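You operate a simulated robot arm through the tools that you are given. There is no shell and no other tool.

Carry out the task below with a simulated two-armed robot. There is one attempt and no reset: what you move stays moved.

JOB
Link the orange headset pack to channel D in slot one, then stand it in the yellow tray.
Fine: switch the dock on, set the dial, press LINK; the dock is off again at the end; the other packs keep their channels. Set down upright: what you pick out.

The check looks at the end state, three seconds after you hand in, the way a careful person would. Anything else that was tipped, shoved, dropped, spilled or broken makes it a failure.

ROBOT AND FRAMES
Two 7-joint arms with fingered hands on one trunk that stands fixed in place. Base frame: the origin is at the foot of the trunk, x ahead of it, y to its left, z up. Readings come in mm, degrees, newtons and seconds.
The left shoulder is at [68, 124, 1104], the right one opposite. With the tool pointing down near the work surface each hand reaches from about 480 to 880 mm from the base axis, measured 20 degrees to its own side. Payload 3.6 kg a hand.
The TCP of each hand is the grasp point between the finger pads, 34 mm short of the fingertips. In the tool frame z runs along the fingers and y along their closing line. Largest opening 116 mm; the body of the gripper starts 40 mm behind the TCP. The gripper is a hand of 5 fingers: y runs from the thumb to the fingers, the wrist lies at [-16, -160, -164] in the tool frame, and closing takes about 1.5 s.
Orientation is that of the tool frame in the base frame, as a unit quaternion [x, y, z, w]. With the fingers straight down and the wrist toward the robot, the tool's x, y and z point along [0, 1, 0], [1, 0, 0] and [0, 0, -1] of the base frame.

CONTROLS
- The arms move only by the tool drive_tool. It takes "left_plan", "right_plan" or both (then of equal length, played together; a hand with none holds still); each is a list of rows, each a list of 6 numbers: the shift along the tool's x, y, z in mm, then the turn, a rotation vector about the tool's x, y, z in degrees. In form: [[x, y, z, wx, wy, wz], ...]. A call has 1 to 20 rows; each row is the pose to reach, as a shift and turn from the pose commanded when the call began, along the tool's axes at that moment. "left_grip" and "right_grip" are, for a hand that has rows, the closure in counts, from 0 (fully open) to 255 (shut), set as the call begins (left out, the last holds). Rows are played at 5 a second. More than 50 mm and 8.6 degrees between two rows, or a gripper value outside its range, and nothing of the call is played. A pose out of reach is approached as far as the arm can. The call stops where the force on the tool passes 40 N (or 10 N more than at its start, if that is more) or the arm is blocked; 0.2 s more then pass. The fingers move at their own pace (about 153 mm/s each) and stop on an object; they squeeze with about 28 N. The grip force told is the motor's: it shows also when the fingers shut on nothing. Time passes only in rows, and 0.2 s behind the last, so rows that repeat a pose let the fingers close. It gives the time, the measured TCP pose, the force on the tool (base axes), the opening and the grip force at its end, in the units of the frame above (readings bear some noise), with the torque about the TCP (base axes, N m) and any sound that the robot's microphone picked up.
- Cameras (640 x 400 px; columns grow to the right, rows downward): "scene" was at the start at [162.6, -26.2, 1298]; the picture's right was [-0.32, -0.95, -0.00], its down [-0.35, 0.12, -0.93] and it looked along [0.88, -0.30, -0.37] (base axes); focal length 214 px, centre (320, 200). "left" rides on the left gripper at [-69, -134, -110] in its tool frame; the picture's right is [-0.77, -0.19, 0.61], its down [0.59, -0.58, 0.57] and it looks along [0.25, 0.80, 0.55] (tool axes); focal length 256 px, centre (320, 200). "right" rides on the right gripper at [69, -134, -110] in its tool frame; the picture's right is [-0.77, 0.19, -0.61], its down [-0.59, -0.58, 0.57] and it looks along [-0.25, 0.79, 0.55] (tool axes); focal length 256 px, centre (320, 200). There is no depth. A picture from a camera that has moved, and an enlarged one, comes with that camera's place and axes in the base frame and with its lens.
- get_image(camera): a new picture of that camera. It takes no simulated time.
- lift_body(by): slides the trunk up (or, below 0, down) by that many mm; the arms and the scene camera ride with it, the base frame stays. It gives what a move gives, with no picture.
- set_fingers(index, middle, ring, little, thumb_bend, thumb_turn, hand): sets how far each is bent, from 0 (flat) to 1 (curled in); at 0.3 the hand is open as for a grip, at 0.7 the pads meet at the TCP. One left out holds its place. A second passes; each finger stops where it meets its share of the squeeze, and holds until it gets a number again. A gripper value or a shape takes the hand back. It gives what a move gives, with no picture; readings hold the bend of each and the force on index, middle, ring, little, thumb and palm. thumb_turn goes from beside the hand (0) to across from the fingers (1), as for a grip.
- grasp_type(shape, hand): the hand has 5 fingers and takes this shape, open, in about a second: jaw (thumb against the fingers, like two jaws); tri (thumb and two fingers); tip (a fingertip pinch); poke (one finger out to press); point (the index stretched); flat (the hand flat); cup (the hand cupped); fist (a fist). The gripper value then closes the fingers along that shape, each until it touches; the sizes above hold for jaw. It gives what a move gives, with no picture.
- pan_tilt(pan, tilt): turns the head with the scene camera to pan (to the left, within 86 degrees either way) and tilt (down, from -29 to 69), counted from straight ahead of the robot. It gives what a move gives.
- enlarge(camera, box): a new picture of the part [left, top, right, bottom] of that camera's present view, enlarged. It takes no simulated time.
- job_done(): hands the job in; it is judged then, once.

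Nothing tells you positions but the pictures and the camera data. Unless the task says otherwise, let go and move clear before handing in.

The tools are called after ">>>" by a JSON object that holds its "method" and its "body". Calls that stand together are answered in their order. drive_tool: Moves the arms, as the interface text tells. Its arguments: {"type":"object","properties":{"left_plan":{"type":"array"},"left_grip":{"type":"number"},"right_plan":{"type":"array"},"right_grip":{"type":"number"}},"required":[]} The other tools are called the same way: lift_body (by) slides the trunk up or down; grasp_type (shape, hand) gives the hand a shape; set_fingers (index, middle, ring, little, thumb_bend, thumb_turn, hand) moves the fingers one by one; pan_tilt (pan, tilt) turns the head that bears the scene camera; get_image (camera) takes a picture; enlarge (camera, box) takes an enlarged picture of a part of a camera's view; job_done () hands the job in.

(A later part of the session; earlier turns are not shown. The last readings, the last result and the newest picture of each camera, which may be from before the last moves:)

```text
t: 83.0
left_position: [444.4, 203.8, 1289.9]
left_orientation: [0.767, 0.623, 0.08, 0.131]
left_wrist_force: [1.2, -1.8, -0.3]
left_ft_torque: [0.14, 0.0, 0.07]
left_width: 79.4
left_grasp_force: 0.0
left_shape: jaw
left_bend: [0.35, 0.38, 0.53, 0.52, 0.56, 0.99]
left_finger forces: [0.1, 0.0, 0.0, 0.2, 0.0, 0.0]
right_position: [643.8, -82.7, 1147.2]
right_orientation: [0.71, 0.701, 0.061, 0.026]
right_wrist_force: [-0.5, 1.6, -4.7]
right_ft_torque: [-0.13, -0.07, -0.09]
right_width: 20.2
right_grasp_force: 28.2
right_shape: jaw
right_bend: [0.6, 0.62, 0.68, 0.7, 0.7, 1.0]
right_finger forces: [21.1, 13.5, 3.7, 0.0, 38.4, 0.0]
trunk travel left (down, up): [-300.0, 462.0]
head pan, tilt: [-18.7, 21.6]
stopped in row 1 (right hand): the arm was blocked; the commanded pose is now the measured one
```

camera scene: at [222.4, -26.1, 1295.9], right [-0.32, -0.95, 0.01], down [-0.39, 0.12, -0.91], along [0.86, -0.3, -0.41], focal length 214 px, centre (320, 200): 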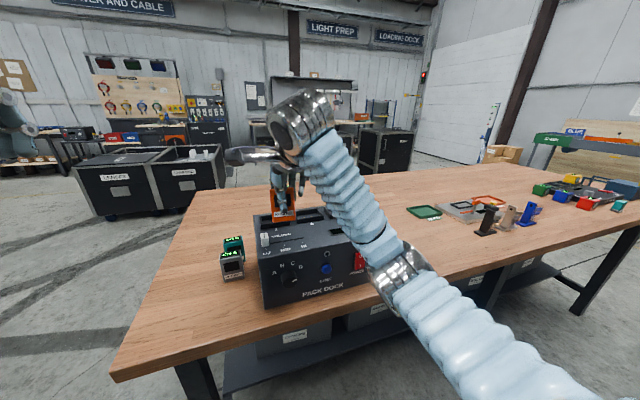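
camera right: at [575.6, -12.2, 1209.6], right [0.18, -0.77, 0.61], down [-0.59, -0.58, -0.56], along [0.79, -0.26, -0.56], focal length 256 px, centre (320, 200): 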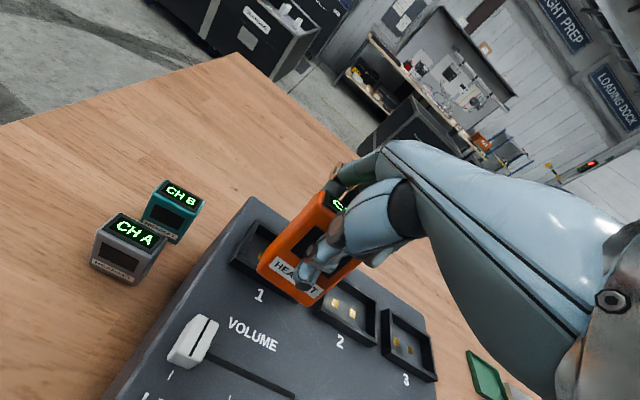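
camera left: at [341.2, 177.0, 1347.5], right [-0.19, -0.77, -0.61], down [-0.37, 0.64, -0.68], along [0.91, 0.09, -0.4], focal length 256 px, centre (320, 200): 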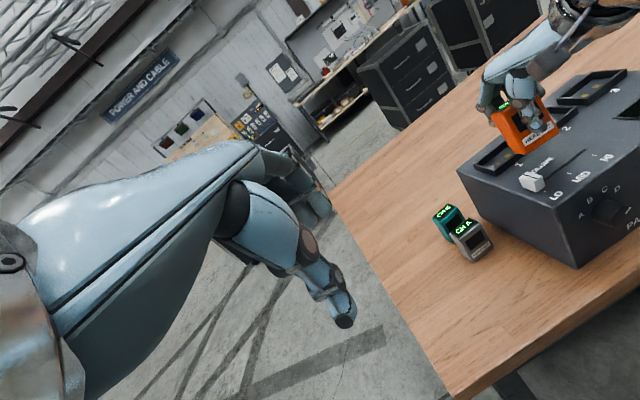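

Both hands are still drifting. I'll check the camera pose and pictures to see what is going on.

>>> {"method": "get_image", "body": {"camera": "scene"}}

>>> {"method": "get_image", "body": {"camera": "right"}}

>>> {"method": "get_image", "body": {"camera": "left"}}

```text
taken
camera scene: at [214.1, -26.0, 1296.5], right [-0.32, -0.95, 0.01], down [-0.39, 0.12, -0.92], along [0.87, -0.3, -0.4], focal length 214 px, centre (320, 200)
```

scene: 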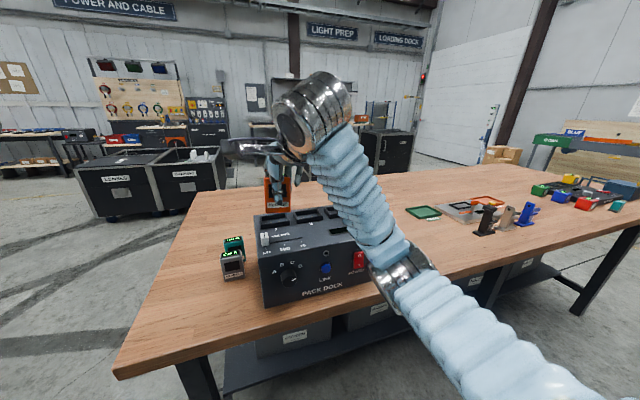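

```text
taken
camera right: at [498.1, -17.7, 1243.1], right [0.1, -0.8, 0.59], down [-0.51, -0.55, -0.66], along [0.85, -0.23, -0.46], focal length 256 px, centre (320, 200)
```

right: 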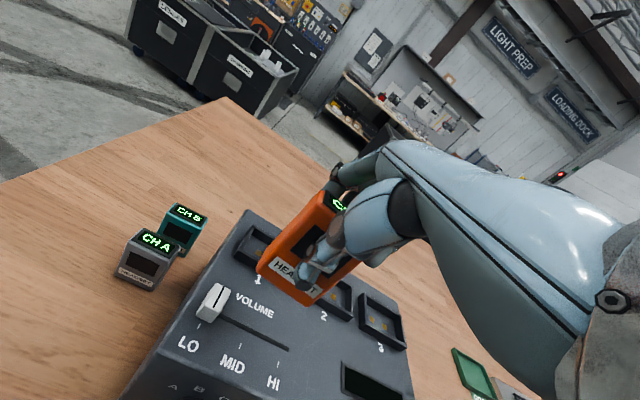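

```text
taken
camera left: at [271.6, 174.2, 1356.8], right [-0.16, -0.78, -0.61], down [-0.25, 0.63, -0.74], along [0.95, 0.03, -0.3], focal length 256 px, centre (320, 200)
```

left: 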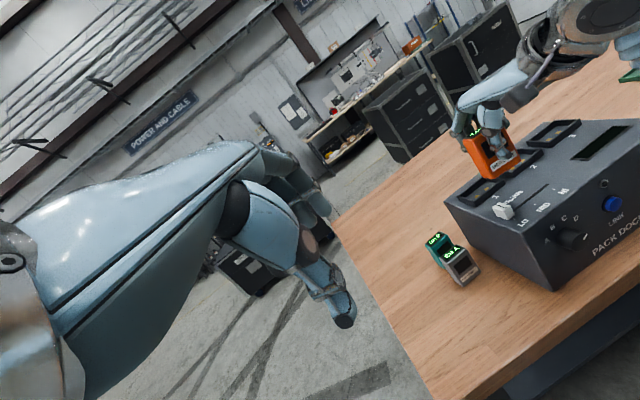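

The hands are high and clear of everything now. I'll let a second pass, using a harmless left-finger command, so the motion can die out.

>>> {"method": "set_fingers", "body": {"hand": "left", "index": 0.35}}

>>> {"method": "get_image", "body": {"camera": "scene"}}

```text
t: 83.4
left_position: [380.6, 197.5, 1309.5]
left_orientation: [0.771, 0.606, 0.103, 0.165]
left_wrist_force: [1.4, 0.0, 0.0]
left_ft_torque: [-0.01, 0.11, -0.07]
left_width: 92.6
left_grasp_force: 0.0
left_shape: fingers
left_bend: [0.35, 0.38, 0.53, 0.52, 0.56, 0.99]
left_finger forces: [0.0, 0.1, 0.1, 0.0, 0.1, 0.0]
right_position: [588.0, -67.8, 1186.7]
right_orientation: [0.685, 0.716, 0.121, 0.062]
right_wrist_force: [1.3, 0.9, -2.6]
right_ft_torque: [-0.02, 0.09, 0.01]
right_width: 20.1
right_grasp_force: 28.0
right_shape: jaw
right_bend: [0.6, 0.62, 0.68, 0.7, 0.7, 1.0]
right_finger forces: [20.7, 12.8, 3.8, 0.0, 37.1, 0.0]
trunk travel left (down, up): [-300.0, 462.0]
head pan, tilt: [-18.7, 21.6]
stopped (right hand): the arm was blocked; the commanded pose is now the measured one
```

```text
taken
camera scene: at [179.0, -25.2, 1297.7], right [-0.32, -0.95, 0.0], down [-0.36, 0.12, -0.93], along [0.88, -0.3, -0.38], focal length 214 px, centre (320, 200)
```

scene: 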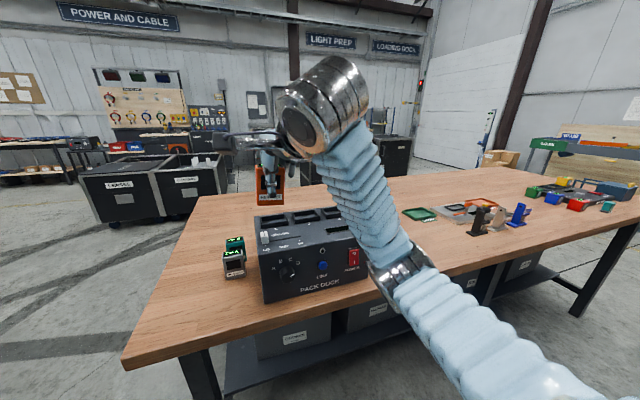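

The trunk is coming back upright. I'll keep holding both hands where they are.

>>> {"method": "drive_tool", "body": {"left_plan": [[0, 0, 0, 0, 0, 0], [0, 0, 0, 0, 0, 0], [0, 0, 0, 0, 0, 0]], "right_plan": [[0, 0, 0, 0, 0, 0], [0, 0, 0, 0, 0, 0], [0, 0, 0, 0, 0, 0]]}}

>>> {"method": "get_image", "body": {"camera": "scene"}}

```text
t: 84.2
left_position: [400.0, 206.3, 1300.3]
left_orientation: [0.764, 0.624, 0.09, 0.14]
left_wrist_force: [0.1, 0.0, 0.2]
left_ft_torque: [0.02, 0.03, -0.01]
left_width: 92.6
left_grasp_force: 0.0
left_shape: fingers
left_bend: [0.35, 0.38, 0.53, 0.52, 0.56, 0.99]
left_finger forces: [0.0, 0.1, 0.1, 0.1, 0.0, 0.0]
right_position: [597.7, -83.6, 1164.9]
right_orientation: [0.708, 0.701, 0.072, 0.04]
right_wrist_force: [-0.3, -0.2, -1.8]
right_ft_torque: [-0.03, 0.0, 0.01]
right_width: 20.4
right_grasp_force: 27.5
right_shape: jaw
right_bend: [0.6, 0.62, 0.68, 0.7, 0.7, 1.0]
right_finger forces: [20.8, 12.4, 3.7, 0.0, 36.7, 0.1]
trunk travel left (down, up): [-300.0, 462.0]
head pan, tilt: [-18.7, 21.6]
```

```text
taken
camera scene: at [176.7, -25.4, 1297.7], right [-0.32, -0.95, 0.0], down [-0.36, 0.12, -0.93], along [0.88, -0.3, -0.38], focal length 214 px, centre (320, 200)
```

scene: 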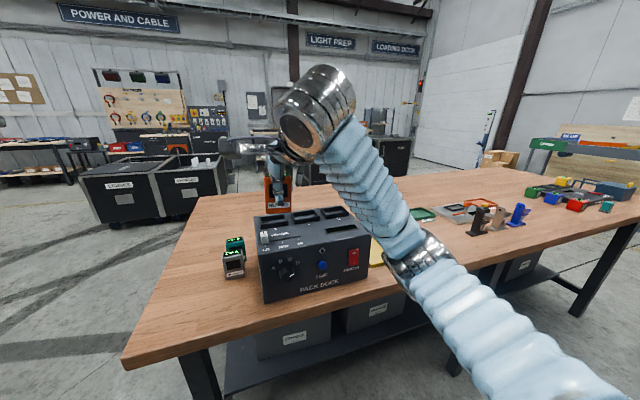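

The motion is dying down. I'll hold a bit longer.

>>> {"method": "drive_tool", "body": {"left_plan": [[0, 0, 0, 0, 0, 0], [0, 0, 0, 0, 0, 0], [0, 0, 0, 0, 0, 0], [0, 0, 0, 0, 0, 0], [0, 0, 0, 0, 0, 0]], "right_plan": [[0, 0, 0, 0, 0, 0], [0, 0, 0, 0, 0, 0], [0, 0, 0, 0, 0, 0], [0, 0, 0, 0, 0, 0], [0, 0, 0, 0, 0, 0]]}}

>>> {"method": "get_image", "body": {"camera": "scene"}}

>>> {"method": "get_image", "body": {"camera": "right"}}

>>> {"method": "get_image", "body": {"camera": "left"}}

```text
t: 84.5
left_position: [382.0, 205.3, 1305.1]
left_orientation: [0.764, 0.621, 0.098, 0.144]
left_wrist_force: [0.1, 0.4, 0.6]
left_ft_torque: [0.03, -0.01, -0.02]
left_width: 92.1
left_grasp_force: 0.1
left_shape: fingers
left_bend: [0.35, 0.38, 0.53, 0.52, 0.56, 0.99]
left_finger forces: [0.0, 0.1, 0.0, 0.0, 0.0, 0.1]
right_position: [580.9, -82.8, 1170.4]
right_orientation: [0.708, 0.701, 0.075, 0.044]
right_wrist_force: [-0.3, -0.3, -2.4]
right_ft_torque: [0.01, 0.03, -0.01]
right_width: 20.1
right_grasp_force: 28.5
right_shape: jaw
right_bend: [0.6, 0.62, 0.68, 0.7, 0.7, 1.0]
right_finger forces: [20.3, 13.4, 3.9, 0.1, 37.6, 0.0]
trunk travel left (down, up): [-300.0, 462.0]
head pan, tilt: [-18.7, 21.6]
stopped in row 1 (right hand): the arm was blocked; the commanded pose is now the measured one
```

```text
taken
camera scene: at [158.0, -25.6, 1298.7], right [-0.32, -0.95, 0.0], down [-0.35, 0.12, -0.93], along [0.88, -0.3, -0.37], focal length 214 px, centre (320, 200)
```

scene: 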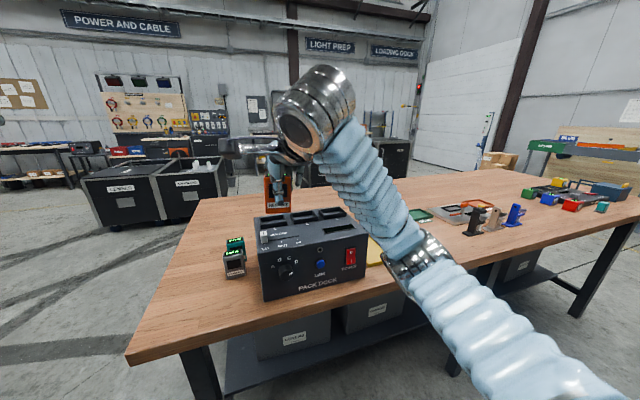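

```text
taken
camera right: at [431.3, -17.0, 1259.8], right [0.08, -0.8, 0.6], down [-0.47, -0.56, -0.68], along [0.88, -0.23, -0.42], focal length 256 px, centre (320, 200)
```

right: 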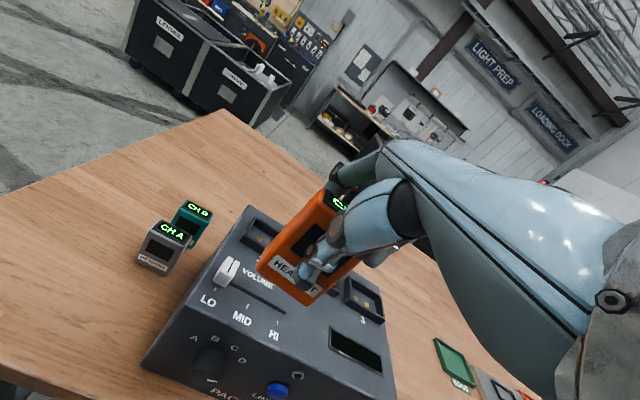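

```text
taken
camera left: at [206.5, 175.2, 1363.7], right [-0.13, -0.78, -0.62], down [-0.22, 0.63, -0.75], along [0.97, 0.04, -0.26], focal length 256 px, centre (320, 200)
```

left: 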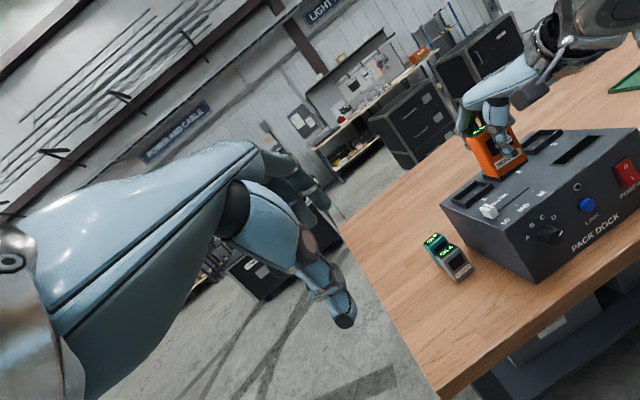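

Nearly upright now. I'll hold again until it stays still.

>>> {"method": "drive_tool", "body": {"left_plan": [[0, 0, 0, 0, 0, 0], [0, 0, 0, 0, 0, 0], [0, 0, 0, 0, 0, 0]], "right_plan": [[0, 0, 0, 0, 0, 0], [0, 0, 0, 0, 0, 0], [0, 0, 0, 0, 0, 0]]}}

>>> {"method": "drive_tool", "body": {"left_plan": [[0, 0, 0, 0, 0, 0], [0, 0, 0, 0, 0, 0], [0, 0, 0, 0, 0, 0]], "right_plan": [[0, 0, 0, 0, 0, 0], [0, 0, 0, 0, 0, 0], [0, 0, 0, 0, 0, 0]]}}

>>> {"method": "get_image", "body": {"camera": "scene"}}

```text
t: 85.3
left_position: [390.3, 206.3, 1300.9]
left_orientation: [0.764, 0.622, 0.094, 0.142]
left_wrist_force: [0.3, -0.2, -0.2]
left_ft_torque: [-0.01, 0.0, -0.03]
left_width: 92.4
left_grasp_force: 0.0
left_shape: fingers
left_bend: [0.35, 0.38, 0.53, 0.52, 0.56, 0.99]
left_finger forces: [0.1, 0.0, 0.0, 0.1, 0.0, 0.0]
right_position: [589.7, -84.1, 1167.6]
right_orientation: [0.708, 0.701, 0.074, 0.043]
right_wrist_force: [1.4, 0.1, -2.1]
right_ft_torque: [-0.01, -0.01, 0.02]
right_width: 20.3
right_grasp_force: 28.0
right_shape: jaw
right_bend: [0.6, 0.62, 0.68, 0.7, 0.7, 1.0]
right_finger forces: [20.3, 13.3, 3.9, 0.0, 37.1, 0.0]
trunk travel left (down, up): [-300.0, 462.0]
head pan, tilt: [-18.7, 21.6]
```

```text
t: 86.1
left_position: [389.8, 205.5, 1302.6]
left_orientation: [0.764, 0.622, 0.096, 0.143]
left_wrist_force: [0.3, 0.2, 1.2]
left_ft_torque: [0.0, 0.01, -0.02]
left_width: 92.3
left_grasp_force: 0.1
left_shape: fingers
left_bend: [0.35, 0.38, 0.53, 0.52, 0.56, 0.99]
left_finger forces: [0.0, 0.0, 0.1, 0.1, 0.0, 0.0]
right_position: [588.4, -83.0, 1168.9]
right_orientation: [0.709, 0.7, 0.075, 0.044]
right_wrist_force: [-0.6, 0.4, -1.3]
right_ft_torque: [-0.03, 0.04, 0.0]
right_width: 20.4
right_grasp_force: 28.3
right_shape: jaw
right_bend: [0.6, 0.62, 0.68, 0.7, 0.7, 1.0]
right_finger forces: [20.4, 13.2, 3.8, 0.1, 37.2, 0.1]
trunk travel left (down, up): [-300.0, 462.0]
head pan, tilt: [-18.7, 21.6]
```

```text
taken
camera scene: at [162.8, -25.6, 1298.0], right [-0.32, -0.95, 0.0], down [-0.35, 0.12, -0.93], along [0.88, -0.3, -0.37], focal length 214 px, centre (320, 200)
```

scene: 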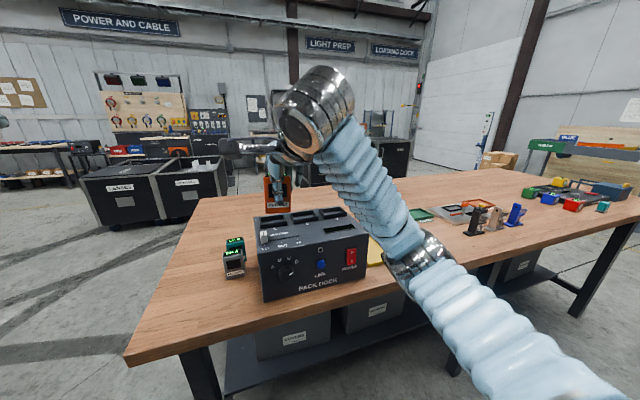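

Everything has settled, with the trunk upright and the pack still held. I'll check that the dock, slider and other packs stayed where they were.

>>> {"method": "enlarge", "body": {"camera": "scene", "box": [250, 200, 370, 300]}}

>>> {"method": "enlarge", "body": {"camera": "scene", "box": [200, 190, 400, 315]}}

>>> {"method": "get_image", "body": {"camera": "left"}}

>>> {"method": "get_image", "body": {"camera": "right"}}

```text
4.00 times, centred on (310, 250) of scene
camera zoom: at [162.8, -25.6, 1298.0], right [-0.32, -0.95, 0.0], down [-0.35, 0.12, -0.93], along [0.88, -0.3, -0.37], focal length 858 px, centre (360, 0)
```

zoom: 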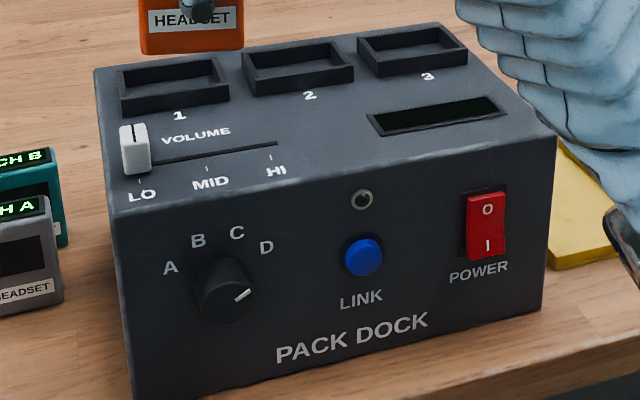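

```text
3.20 times, centred on (300, 252) of scene
camera zoom: at [162.8, -25.6, 1298.0], right [-0.32, -0.95, 0.0], down [-0.35, 0.12, -0.93], along [0.88, -0.3, -0.37], focal length 686 px, centre (384, 32)
```

zoom: 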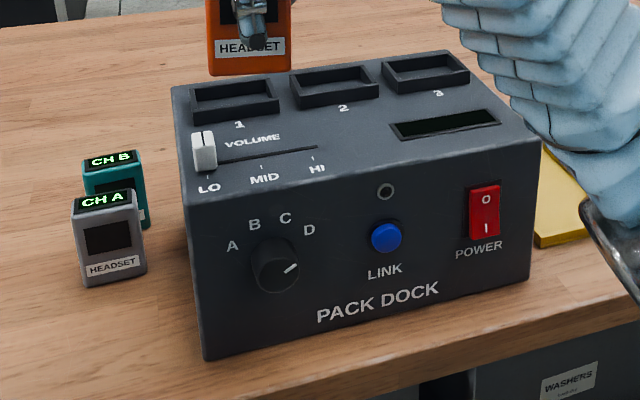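

```text
taken
camera left: at [214.7, 175.0, 1362.3], right [-0.14, -0.78, -0.61], down [-0.23, 0.63, -0.74], along [0.96, 0.04, -0.26], focal length 256 px, centre (320, 200)
```

left: 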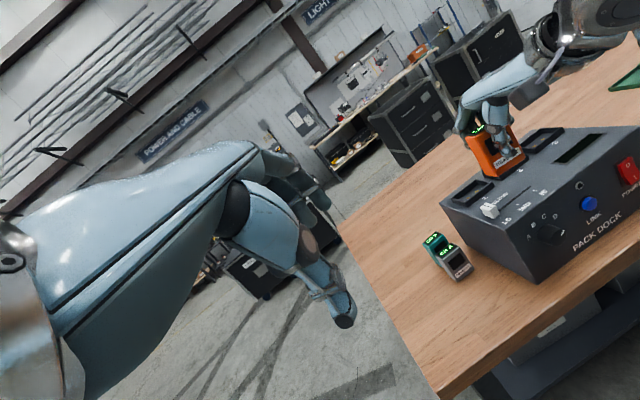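

```text
taken
camera right: at [438.2, -17.1, 1257.6], right [0.08, -0.8, 0.6], down [-0.48, -0.56, -0.68], along [0.88, -0.23, -0.42], focal length 256 px, centre (320, 200)
```

right: 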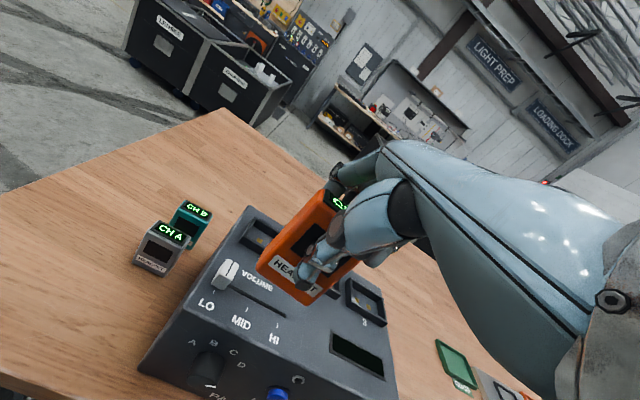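

The dock, slider and other packs haven't moved and the dock is off. I'll measure how the pack sits in the hand now.

>>> {"method": "enlarge", "body": {"camera": "scene", "box": [240, 150, 320, 230]}}

>>> {"method": "enlarge", "body": {"camera": "right", "box": [230, 160, 400, 320]}}

>>> {"method": "enlarge", "body": {"camera": "left", "box": [430, 80, 570, 200]}}

```text
5.00 times, centred on (280, 190) of scene
camera zoom: at [162.8, -25.6, 1298.0], right [-0.32, -0.95, 0.0], down [-0.35, 0.12, -0.93], along [0.88, -0.3, -0.37], focal length 1072 px, centre (520, 250)
```

zoom: 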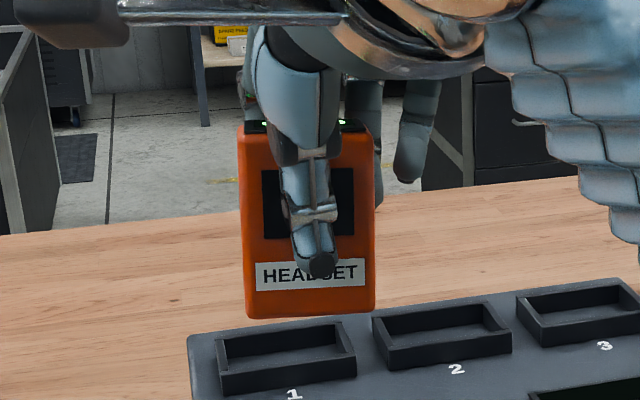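

```text
2.50 times, centred on (315, 240) of right
camera zoom: at [438.2, -17.1, 1257.6], right [0.08, -0.8, 0.6], down [-0.48, -0.56, -0.68], along [0.88, -0.23, -0.42], focal length 640 px, centre (332, 100)
```

zoom: 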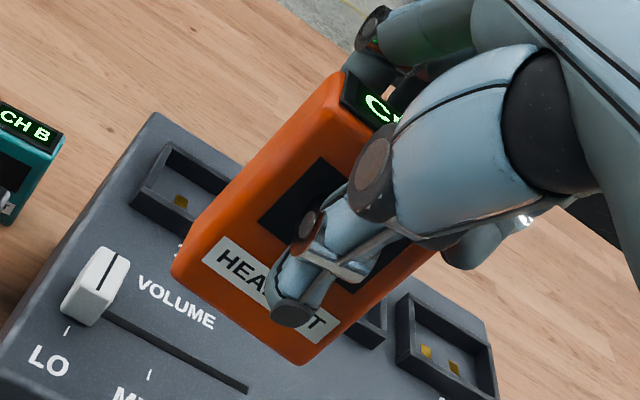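

```text
3.33 times, centred on (500, 140) of left
camera zoom: at [214.7, 175.0, 1362.3], right [-0.14, -0.78, -0.61], down [-0.23, 0.63, -0.74], along [0.96, 0.04, -0.26], focal length 853 px, centre (-280, 400)
```

zoom: 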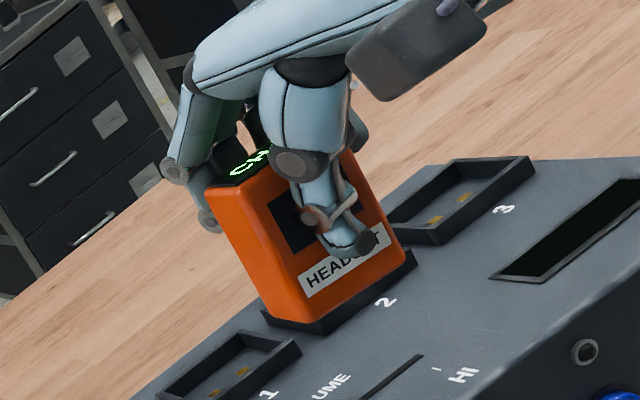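

The pack hangs within about 3° of vertical at the present hand pitch, with its bottom about 57 mm below the TCP. I'll carry it slowly to the right, high over the dock, toward the tray.

>>> {"method": "drive_tool", "body": {"right_plan": [[-8, 3, 0, 0, 0, 0], [-22, 8, 0, 0, 0, 0], [-38, 14, 0, 0, 0, 0], [-54, 20, 1, 0, 0, 0], [-70, 25, 1, 0, 0, 0], [-86, 31, 1, 0, 0, 0], [-102, 37, 2, 0, 0, 0], [-118, 43, 2, 0, 0, 0], [-132, 48, 2, 0, 0, 0], [-144, 52, 2, 0, 0, 0], [-152, 55, 2, 0, 0, 0], [-156, 57, 2, 0, 0, 0], [-156, 57, 2, 0, 0, 0]]}}

>>> {"method": "get_image", "body": {"camera": "scene"}}

```text
t: 88.9
left_position: [388.4, 204.7, 1302.8]
left_orientation: [0.764, 0.622, 0.094, 0.142]
left_wrist_force: [-0.2, -0.3, -0.3]
left_ft_torque: [-0.01, 0.0, -0.02]
left_width: 92.1
left_grasp_force: 0.1
left_shape: fingers
left_bend: [0.35, 0.38, 0.53, 0.52, 0.56, 0.99]
left_finger forces: [0.1, 0.1, 0.0, 0.1, 0.0, 0.1]
right_position: [643.9, -239.0, 1168.4]
right_orientation: [0.708, 0.701, 0.074, 0.043]
right_wrist_force: [0.3, -0.8, -1.3]
right_ft_torque: [0.0, -0.01, -0.01]
right_width: 20.4
right_grasp_force: 27.7
right_shape: jaw
right_bend: [0.6, 0.62, 0.68, 0.7, 0.7, 1.0]
right_finger forces: [20.3, 13.1, 3.8, 0.0, 36.9, 0.0]
trunk travel left (down, up): [-300.0, 462.0]
head pan, tilt: [-18.7, 21.6]
```

```text
taken
camera scene: at [162.7, -25.8, 1298.0], right [-0.32, -0.95, 0.0], down [-0.35, 0.12, -0.93], along [0.88, -0.3, -0.37], focal length 214 px, centre (320, 200)
```

scene: 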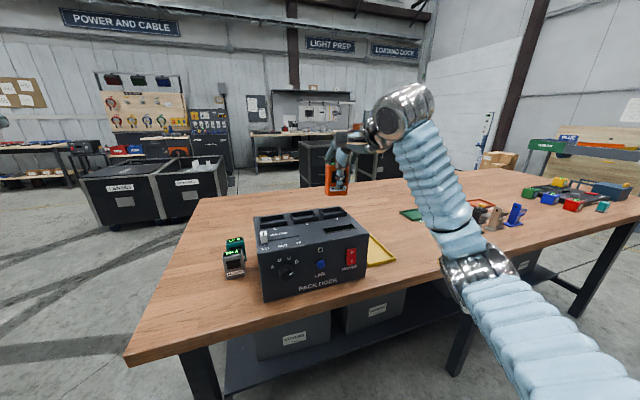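

The first half went smoothly. I'll carry on to above the tray.

>>> {"method": "drive_tool", "body": {"right_plan": [[-8, 3, 0, 0, 0, 0], [-22, 8, 0, 0, 0, 0], [-38, 14, 0, 0, 0, 0], [-54, 20, 1, 0, 0, 0], [-70, 25, 1, 0, 0, 0], [-86, 31, 1, 0, 0, 0], [-102, 37, 2, 0, 0, 0], [-118, 43, 2, 0, 0, 0], [-134, 48, 3, 0, 0, 0], [-150, 54, 3, 0, 0, 0], [-160, 57, 3, 0, 0, 0], [-167, 59, 3, 0, 0, 0], [-167, 59, 3, 0, 0, 0]]}}

>>> {"method": "get_image", "body": {"camera": "scene"}}

>>> {"method": "get_image", "body": {"camera": "right"}}

```text
t: 91.7
left_position: [389.0, 204.8, 1301.1]
left_orientation: [0.764, 0.622, 0.096, 0.142]
left_wrist_force: [0.1, 0.2, -0.4]
left_ft_torque: [0.01, 0.02, 0.0]
left_width: 92.4
left_grasp_force: 0.1
left_shape: fingers
left_bend: [0.35, 0.38, 0.53, 0.52, 0.56, 0.99]
left_finger forces: [0.0, 0.1, 0.0, 0.1, 0.0, 0.1]
right_position: [701.0, -407.4, 1168.9]
right_orientation: [0.709, 0.7, 0.074, 0.044]
right_wrist_force: [-0.8, -0.3, -1.9]
right_ft_torque: [-0.01, -0.02, 0.03]
right_width: 20.2
right_grasp_force: 27.8
right_shape: jaw
right_bend: [0.6, 0.62, 0.68, 0.7, 0.7, 1.0]
right_finger forces: [20.1, 13.0, 3.7, 0.0, 36.7, 0.0]
trunk travel left (down, up): [-300.0, 462.0]
head pan, tilt: [-18.7, 21.6]
```

```text
taken
camera scene: at [162.8, -26.0, 1298.0], right [-0.32, -0.95, 0.0], down [-0.35, 0.12, -0.93], along [0.88, -0.3, -0.37], focal length 214 px, centre (320, 200)
```

scene: 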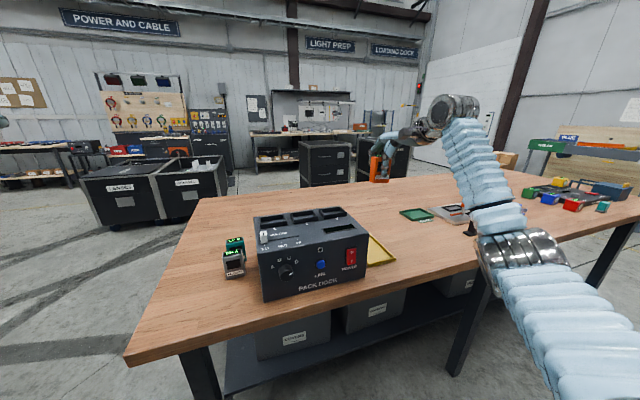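

```text
taken
camera right: at [551.4, -341.2, 1258.1], right [0.08, -0.8, 0.6], down [-0.48, -0.56, -0.68], along [0.88, -0.23, -0.42], focal length 256 px, centre (320, 200)
```

right: 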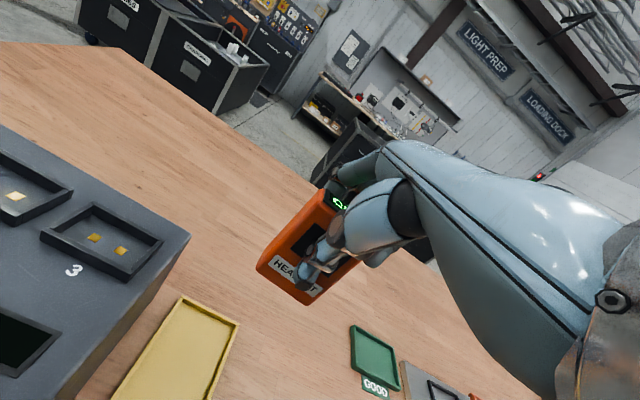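

The hand is above the tray. I'll recheck the tray's edges and the pack's attitude before lowering.

>>> {"method": "enlarge", "body": {"camera": "scene", "box": [350, 130, 450, 270]}}

>>> {"method": "enlarge", "body": {"camera": "right", "box": [100, 160, 400, 400]}}

>>> {"method": "enlarge", "body": {"camera": "left", "box": [480, 0, 640, 120]}}

```text
2.86 times, centred on (400, 200) of scene
camera zoom: at [162.8, -26.0, 1298.0], right [-0.32, -0.95, 0.0], down [-0.35, 0.12, -0.93], along [0.88, -0.3, -0.37], focal length 613 px, centre (91, 200)
```

zoom: 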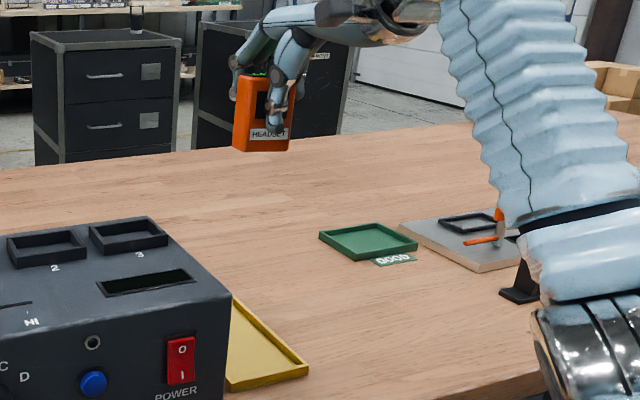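

```text
1.67 times, centred on (250, 280) of right
camera zoom: at [551.4, -341.2, 1258.1], right [0.08, -0.8, 0.6], down [-0.48, -0.56, -0.68], along [0.88, -0.23, -0.42], focal length 427 px, centre (437, 67)
```

zoom: 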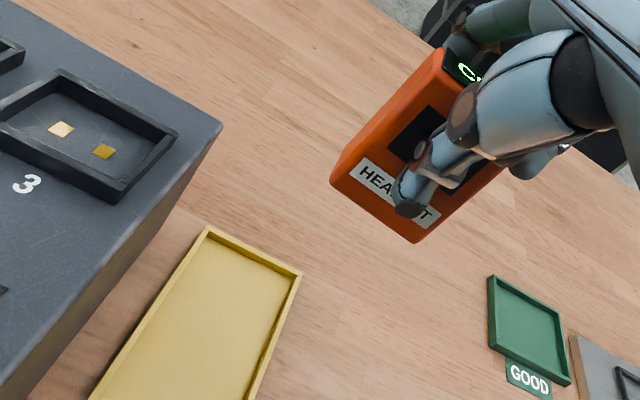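

```text
3.33 times, centred on (560, 60) of left
camera zoom: at [214.6, 174.7, 1362.4], right [-0.14, -0.78, -0.61], down [-0.23, 0.63, -0.74], along [0.96, 0.04, -0.26], focal length 853 px, centre (-480, 667)
```

zoom: 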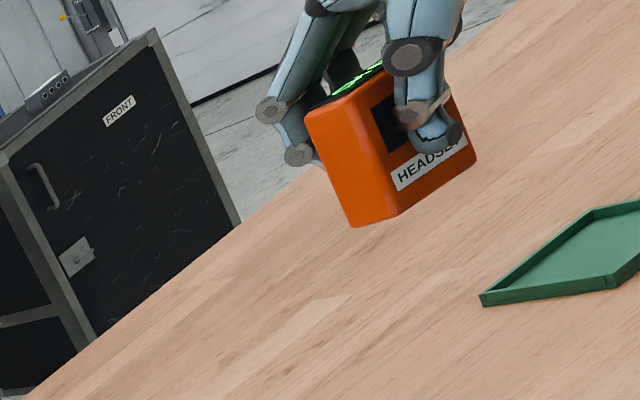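

All clear: the pack centre will land near (694, -399), well inside the tray. I'll lower it most of the way.

>>> {"method": "drive_tool", "body": {"right_plan": [[-0.5, -1.7, 10, 0, 0, 0], [-1.3, -5, 29.5, 0, 0, 0], [-2.2, -8.4, 49, 0, 0, 0], [-3.1, -11.7, 69, 0, 0, 0], [-4, -15, 88.6, 0, 0, 0], [-4.9, -18.4, 108.4, 0, 0, 0], [-5.8, -21.7, 128, 0, 0, 0], [-6.7, -25, 147.8, 0, 0, 0], [-7.6, -28.4, 167.5, 0, 0, 0], [-8.3, -31, 183, 0, 0, 0], [-9, -33.4, 197, 0, 0, 0], [-9, -33.4, 197, 0, 0, 0]]}}

>>> {"method": "enlarge", "body": {"camera": "scene", "box": [340, 200, 440, 280]}}

>>> {"method": "get_image", "body": {"camera": "right"}}

>>> {"method": "get_image", "body": {"camera": "scene"}}

```text
t: 94.3
left_position: [389.5, 203.5, 1302.6]
left_orientation: [0.764, 0.622, 0.095, 0.142]
left_wrist_force: [0.1, 0.5, 0.2]
left_ft_torque: [-0.03, 0.0, -0.02]
left_width: 92.3
left_grasp_force: 0.0
left_shape: fingers
left_bend: [0.35, 0.38, 0.53, 0.52, 0.56, 0.99]
left_finger forces: [0.0, 0.0, 0.0, 0.0, 0.1, 0.1]
right_position: [701.2, -407.3, 967.6]
right_orientation: [0.708, 0.701, 0.075, 0.044]
right_wrist_force: [0.0, 0.3, -1.2]
right_ft_torque: [-0.01, 0.01, -0.04]
right_width: 20.2
right_grasp_force: 28.0
right_shape: jaw
right_bend: [0.6, 0.62, 0.68, 0.7, 0.7, 1.0]
right_finger forces: [19.8, 12.7, 3.7, 0.0, 36.1, 0.0]
trunk travel left (down, up): [-300.0, 462.0]
head pan, tilt: [-18.7, 21.6]
```

```text
5.00 times, centred on (390, 240) of scene
camera zoom: at [162.7, -26.0, 1298.0], right [-0.32, -0.95, 0.0], down [-0.35, 0.12, -0.93], along [0.88, -0.3, -0.37], focal length 1072 px, centre (-30, 0)
```

zoom: 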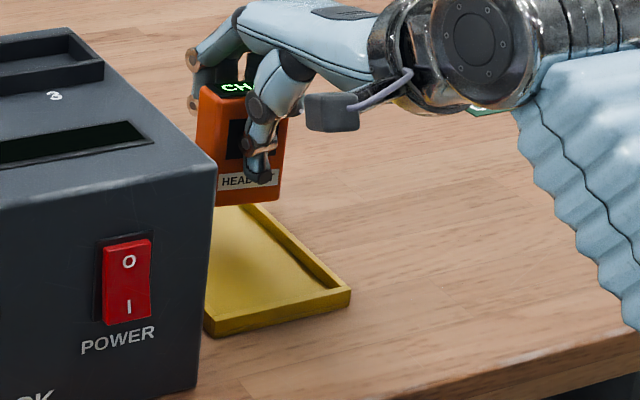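

```text
taken
camera right: at [551.2, -341.1, 1056.5], right [0.08, -0.8, 0.6], down [-0.48, -0.56, -0.68], along [0.88, -0.23, -0.42], focal length 256 px, centre (320, 200)
```

right: 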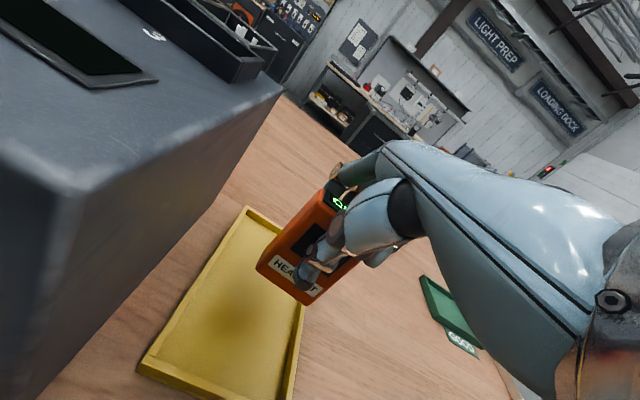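

```text
taken
camera scene: at [162.7, -26.0, 1298.0], right [-0.32, -0.95, 0.0], down [-0.35, 0.12, -0.93], along [0.88, -0.3, -0.37], focal length 214 px, centre (320, 200)
```

scene: 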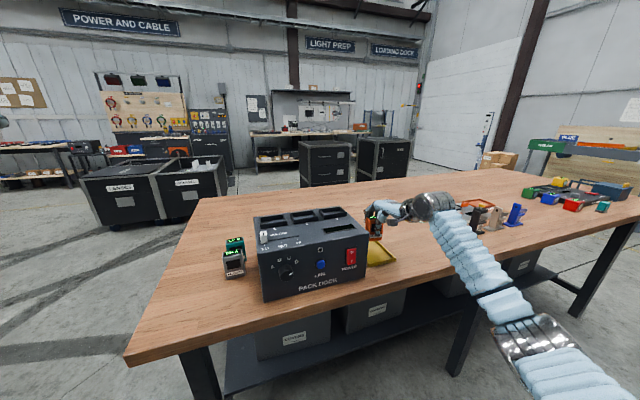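

The pack is about 43 mm above the tray floor, over its middle. I'll lower it the rest of the way in small steps until it touches.

>>> {"method": "drive_tool", "body": {"right_plan": [[-0.4, -1.5, 9, 0, 0, 0], [-0.9, -3.3, 19.7, 0, 0, 0], [-1.3, -5, 29.5, 0, 0, 0], [-1.6, -6, 35.5, 0, 0, 0], [-1.6, -6, 35.5, 0, 0, 0]]}}

>>> {"method": "enlarge", "body": {"camera": "scene", "box": [340, 200, 440, 280]}}

>>> {"method": "enlarge", "body": {"camera": "right", "box": [130, 160, 400, 400]}}

```text
t: 95.5
left_position: [389.2, 204.3, 1301.9]
left_orientation: [0.764, 0.622, 0.094, 0.142]
left_wrist_force: [-0.4, 0.1, 0.1]
left_ft_torque: [-0.05, 0.02, 0.01]
left_width: 92.6
left_grasp_force: 0.1
left_shape: fingers
left_bend: [0.35, 0.38, 0.53, 0.52, 0.56, 0.99]
left_finger forces: [0.0, 0.2, 0.0, 0.1, 0.0, 0.1]
right_position: [701.5, -407.0, 931.7]
right_orientation: [0.708, 0.701, 0.075, 0.044]
right_wrist_force: [-0.3, 0.3, -1.6]
right_ft_torque: [0.02, 0.0, -0.01]
right_width: 20.1
right_grasp_force: 28.3
right_shape: jaw
right_bend: [0.6, 0.62, 0.68, 0.7, 0.7, 1.0]
right_finger forces: [19.8, 12.8, 3.7, 0.0, 36.1, 0.1]
trunk travel left (down, up): [-300.0, 462.0]
head pan, tilt: [-18.7, 21.6]
```

```text
5.00 times, centred on (390, 240) of scene
camera zoom: at [162.7, -26.0, 1298.0], right [-0.32, -0.95, 0.0], down [-0.35, 0.12, -0.93], along [0.88, -0.3, -0.37], focal length 1072 px, centre (-30, 0)
```

zoom: 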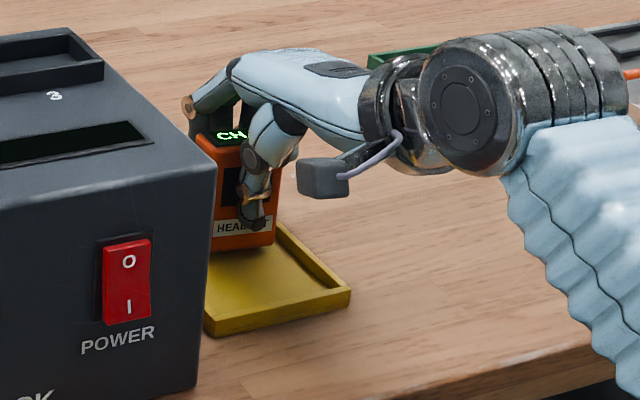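

```text
1.67 times, centred on (265, 280) of right
camera zoom: at [551.5, -341.2, 1020.4], right [0.08, -0.8, 0.6], down [-0.48, -0.56, -0.68], along [0.88, -0.23, -0.42], focal length 427 px, centre (412, 67)
```

zoom: 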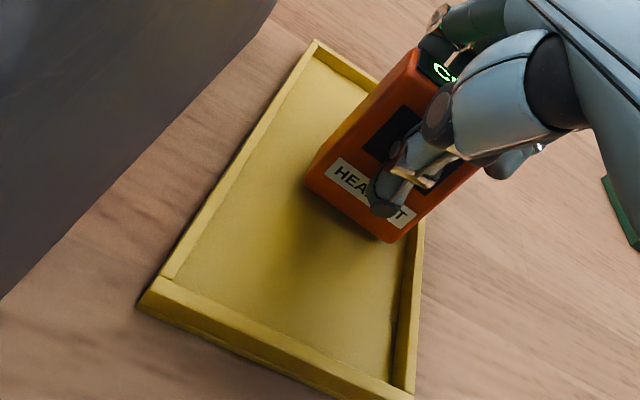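

The pack is just above the tray floor, a little toward the right wall. I'll shift it 5 mm left and keep lowering gently.

>>> {"method": "drive_tool", "body": {"right_plan": [[3, 0, 0, 0, 0, 0], [5, -0.3, 2, 0, 0, 0], [5, -0.7, 4, 0, 0, 0], [5, -0.8, 5, 0, 0, 0], [5, -0.8, 5, 0, 0, 0]]}}

>>> {"method": "drive_tool", "body": {"right_plan": [[0, -0.2, 1, 0, 0, 0], [0, -0.3, 2, 0, 0, 0], [0, -0.3, 2, 0, 0, 0]]}}

>>> {"method": "enlarge", "body": {"camera": "scene", "box": [350, 220, 420, 275]}}

>>> {"method": "enlarge", "body": {"camera": "right", "box": [130, 160, 400, 400]}}

```text
t: 96.7
left_position: [389.6, 205.8, 1302.7]
left_orientation: [0.764, 0.622, 0.095, 0.142]
left_wrist_force: [0.0, -0.3, -0.3]
left_ft_torque: [0.0, 0.0, 0.02]
left_width: 92.3
left_grasp_force: 0.0
left_shape: fingers
left_bend: [0.35, 0.38, 0.53, 0.52, 0.56, 0.99]
left_finger forces: [0.0, 0.0, 0.1, 0.0, 0.0, 0.0]
right_position: [701.2, -401.2, 928.7]
right_orientation: [0.708, 0.701, 0.076, 0.044]
right_wrist_force: [0.3, -0.1, 0.9]
right_ft_torque: [-0.07, -0.01, 0.03]
right_width: 20.3
right_grasp_force: 27.9
right_shape: jaw
right_bend: [0.6, 0.62, 0.68, 0.7, 0.7, 1.0]
right_finger forces: [19.8, 12.9, 4.0, 0.0, 36.4, 0.0]
trunk travel left (down, up): [-300.0, 462.0]
head pan, tilt: [-18.7, 21.6]
```

```text
t: 97.5
left_position: [388.0, 205.6, 1302.9]
left_orientation: [0.764, 0.622, 0.095, 0.141]
left_wrist_force: [-0.8, -0.3, -0.4]
left_ft_torque: [0.0, 0.02, 0.03]
left_width: 92.1
left_grasp_force: 0.0
left_shape: fingers
left_bend: [0.35, 0.38, 0.53, 0.52, 0.56, 0.99]
left_finger forces: [0.0, 0.0, 0.1, 0.1, 0.1, 0.0]
right_position: [699.8, -401.7, 926.9]
right_orientation: [0.708, 0.701, 0.077, 0.046]
right_wrist_force: [-0.2, 1.1, 5.1]
right_ft_torque: [-0.08, -0.09, -0.01]
right_width: 20.1
right_grasp_force: 27.6
right_shape: jaw
right_bend: [0.6, 0.62, 0.69, 0.7, 0.7, 1.0]
right_finger forces: [19.8, 12.9, 3.9, 0.0, 37.6, 0.0]
trunk travel left (down, up): [-300.0, 462.0]
head pan, tilt: [-18.7, 21.6]
```

```text
7.27 times, centred on (385, 248) of scene
camera zoom: at [161.9, -25.4, 1298.2], right [-0.32, -0.95, 0.0], down [-0.35, 0.12, -0.93], along [0.88, -0.3, -0.37], focal length 1560 px, centre (-153, -146)
```

zoom: 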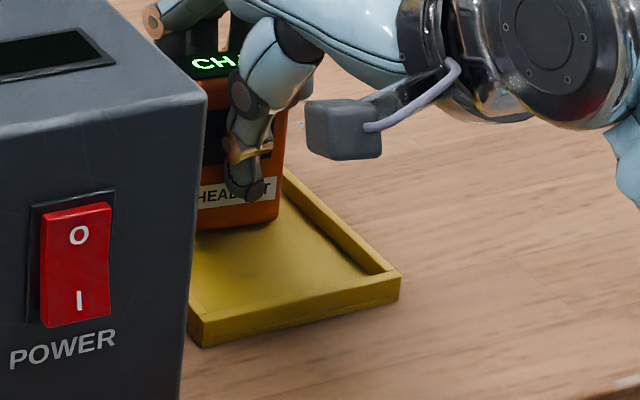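

```text
1.67 times, centred on (265, 280) of right
camera zoom: at [551.2, -335.1, 1015.8], right [0.08, -0.8, 0.6], down [-0.48, -0.56, -0.68], along [0.88, -0.23, -0.42], focal length 427 px, centre (412, 67)
```

zoom: 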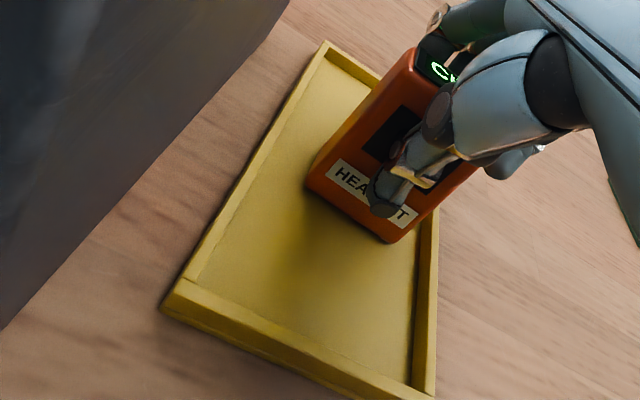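

The pack has touched down on its right corner (about 5 N), tilted roughly 3° sideways. I'll level it with a small wrist roll and settle it a little more.

>>> {"method": "drive_tool", "body": {"right_plan": [[0, 0, -0.5, 0, -1.5, 0], [0, 0, -0.5, 0, -3, 0], [0, -0.1, 0.5, 0, -3, 0], [0, -0.2, 1.5, 0, -3, 0], [0, -0.2, 1.5, 0, -3, 0]]}}

>>> {"method": "enlarge", "body": {"camera": "scene", "box": [350, 220, 420, 275]}}

>>> {"method": "enlarge", "body": {"camera": "right", "box": [200, 180, 360, 320]}}

```text
t: 98.7
left_position: [388.4, 207.1, 1302.2]
left_orientation: [0.764, 0.622, 0.096, 0.143]
left_wrist_force: [0.3, -0.1, 0.8]
left_ft_torque: [-0.03, 0.02, -0.03]
left_width: 92.3
left_grasp_force: 0.0
left_shape: fingers
left_bend: [0.35, 0.38, 0.53, 0.52, 0.56, 0.99]
left_finger forces: [0.0, 0.0, 0.0, 0.0, 0.0, 0.1]
right_position: [700.9, -401.0, 925.7]
right_orientation: [0.709, 0.7, 0.057, 0.064]
right_wrist_force: [-1.3, 3.2, 8.0]
right_ft_torque: [0.07, -0.1, 0.04]
right_width: 20.3
right_grasp_force: 28.1
right_shape: jaw
right_bend: [0.6, 0.62, 0.69, 0.7, 0.7, 1.0]
right_finger forces: [19.8, 13.3, 4.0, 0.0, 38.1, 0.0]
trunk travel left (down, up): [-300.0, 462.0]
head pan, tilt: [-18.7, 21.6]
```

```text
7.27 times, centred on (385, 248) of scene
camera zoom: at [161.4, -24.7, 1298.3], right [-0.32, -0.95, 0.0], down [-0.35, 0.12, -0.93], along [0.88, -0.3, -0.37], focal length 1560 px, centre (-153, -146)
```

zoom: 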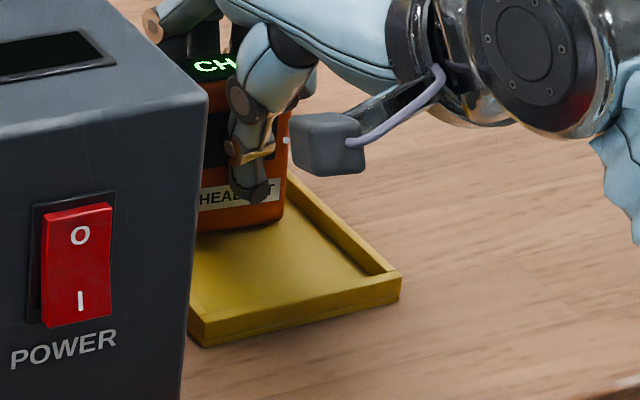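

```text
2.86 times, centred on (280, 250) of right
camera zoom: at [551.5, -329.7, 1011.4], right [0.07, -0.77, 0.64], down [-0.48, -0.59, -0.65], along [0.87, -0.26, -0.41], focal length 731 px, centre (434, 57)
```

zoom: 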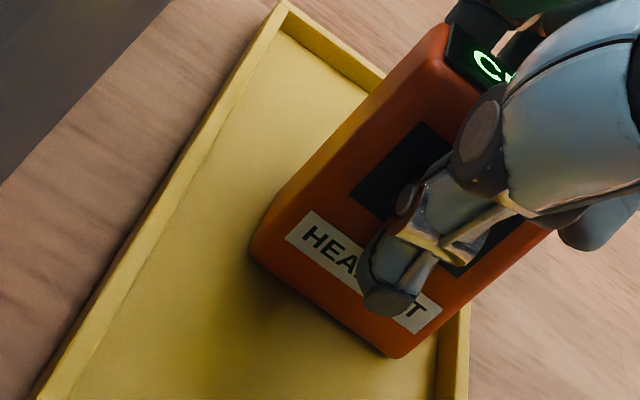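

The contact now sits toward the back edge, so the pack leans back a little. I'll pitch the hand a few degrees to bring the front down, while watching the force.

>>> {"method": "drive_tool", "body": {"right_plan": [[0, 0, -0.5, -1.5, 0, 0], [0, 0, -0.5, -3, 0, 0], [0, 0, 0, -4, 0, 0], [0, 0, 0.5, -4, 0, 0], [0, 0, 0.5, -4, 0, 0]]}}

>>> {"method": "enlarge", "body": {"camera": "scene", "box": [350, 220, 420, 275]}}

>>> {"method": "enlarge", "body": {"camera": "right", "box": [200, 180, 360, 320]}}

```text
t: 99.9
left_position: [386.4, 204.9, 1302.4]
left_orientation: [0.764, 0.622, 0.096, 0.142]
left_wrist_force: [0.2, -0.5, 0.2]
left_ft_torque: [-0.01, -0.03, 0.03]
left_width: 92.5
left_grasp_force: 0.1
left_shape: fingers
left_bend: [0.35, 0.38, 0.53, 0.52, 0.56, 0.99]
left_finger forces: [0.0, 0.1, 0.0, 0.0, 0.0, 0.1]
right_position: [702.1, -403.1, 926.1]
right_orientation: [0.706, 0.698, 0.082, 0.088]
right_wrist_force: [1.4, -1.3, 7.9]
right_ft_torque: [-0.03, -0.13, -0.01]
right_width: 20.4
right_grasp_force: 27.4
right_shape: jaw
right_bend: [0.6, 0.62, 0.69, 0.7, 0.7, 1.0]
right_finger forces: [20.6, 13.7, 4.0, 0.0, 36.5, 0.1]
trunk travel left (down, up): [-300.0, 462.0]
head pan, tilt: [-18.7, 21.6]
```

```text
7.27 times, centred on (385, 248) of scene
camera zoom: at [161.4, -25.5, 1298.3], right [-0.32, -0.95, 0.0], down [-0.35, 0.12, -0.93], along [0.88, -0.3, -0.37], focal length 1560 px, centre (-153, -146)
```

zoom: 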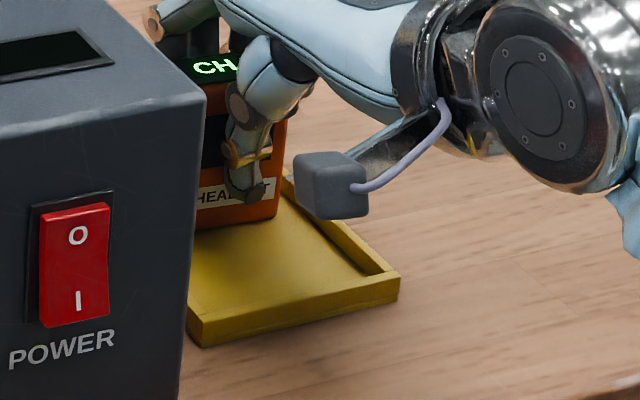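

```text
2.86 times, centred on (280, 250) of right
camera zoom: at [546.5, -330.0, 999.4], right [0.03, -0.76, 0.64], down [-0.43, -0.59, -0.68], along [0.9, -0.26, -0.35], focal length 731 px, centre (434, 57)
```

zoom: 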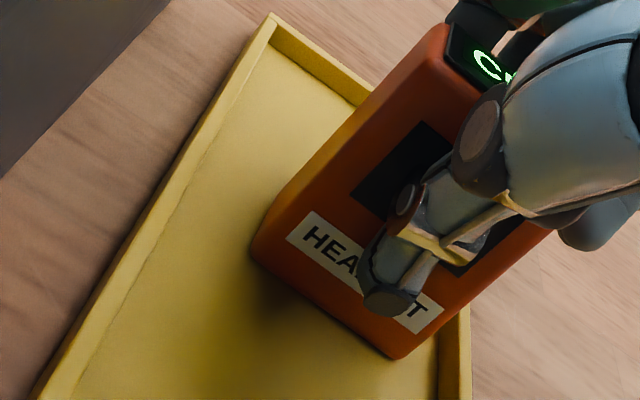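

The contact force is now centred under the pack, so it stands flat. I'll open the hand gently.

>>> {"method": "drive_tool", "body": {"right_plan": [[0, 0, 0, 0, 0, 0], [0, 0, 0, 0, 0, 0], [0, 0, 0, 0, 0, 0], [0, 0, 0, 0, 0, 0]], "right_grip": 170}}

>>> {"method": "enlarge", "body": {"camera": "scene", "box": [350, 220, 420, 275]}}

>>> {"method": "enlarge", "body": {"camera": "right", "box": [200, 180, 360, 320]}}

```text
t: 100.9
left_position: [388.7, 205.1, 1301.7]
left_orientation: [0.765, 0.621, 0.095, 0.141]
left_wrist_force: [0.8, 0.7, 0.6]
left_ft_torque: [-0.01, 0.0, -0.03]
left_width: 92.5
left_grasp_force: 0.1
left_shape: fingers
left_bend: [0.35, 0.38, 0.53, 0.52, 0.56, 0.99]
left_finger forces: [0.0, 0.0, 0.0, 0.0, 0.0, 0.0]
right_position: [702.1, -402.0, 922.7]
right_orientation: [0.706, 0.698, 0.082, 0.086]
right_wrist_force: [-0.2, 1.1, -0.5]
right_ft_torque: [0.01, 0.03, 0.03]
right_width: 38.2
right_grasp_force: 0.1
right_shape: jaw
right_bend: [0.49, 0.52, 0.67, 0.65, 0.7, 1.0]
right_finger forces: [0.0, 0.0, 0.1, 0.1, 0.1, 0.0]
trunk travel left (down, up): [-300.0, 462.0]
head pan, tilt: [-18.7, 21.6]
```

```text
7.27 times, centred on (385, 248) of scene
camera zoom: at [162.5, -25.8, 1298.0], right [-0.32, -0.95, 0.0], down [-0.35, 0.12, -0.93], along [0.88, -0.3, -0.37], focal length 1560 px, centre (-153, -146)
```

zoom: 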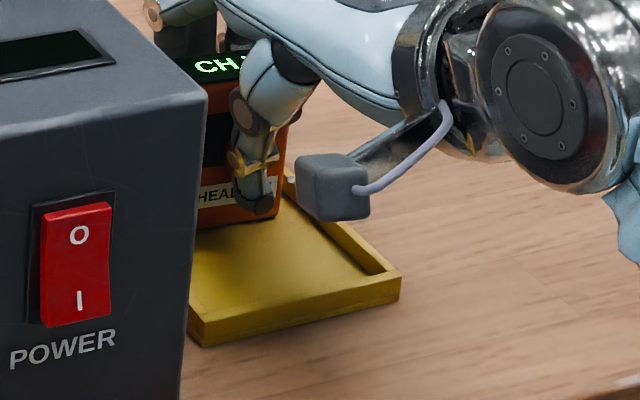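

```text
2.86 times, centred on (280, 250) of right
camera zoom: at [547.0, -330.5, 998.0], right [0.03, -0.77, 0.64], down [-0.44, -0.59, -0.68], along [0.9, -0.26, -0.35], focal length 731 px, centre (434, 57)
```

zoom: 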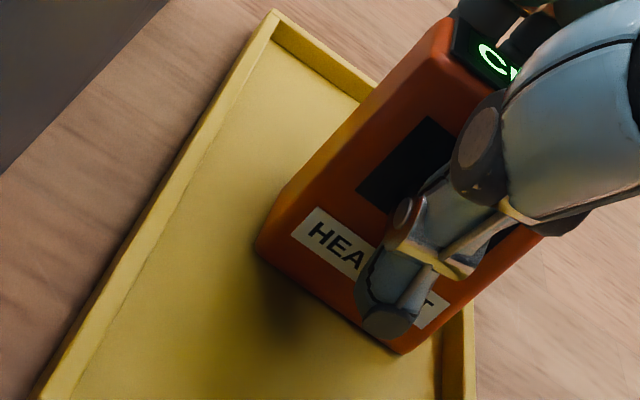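

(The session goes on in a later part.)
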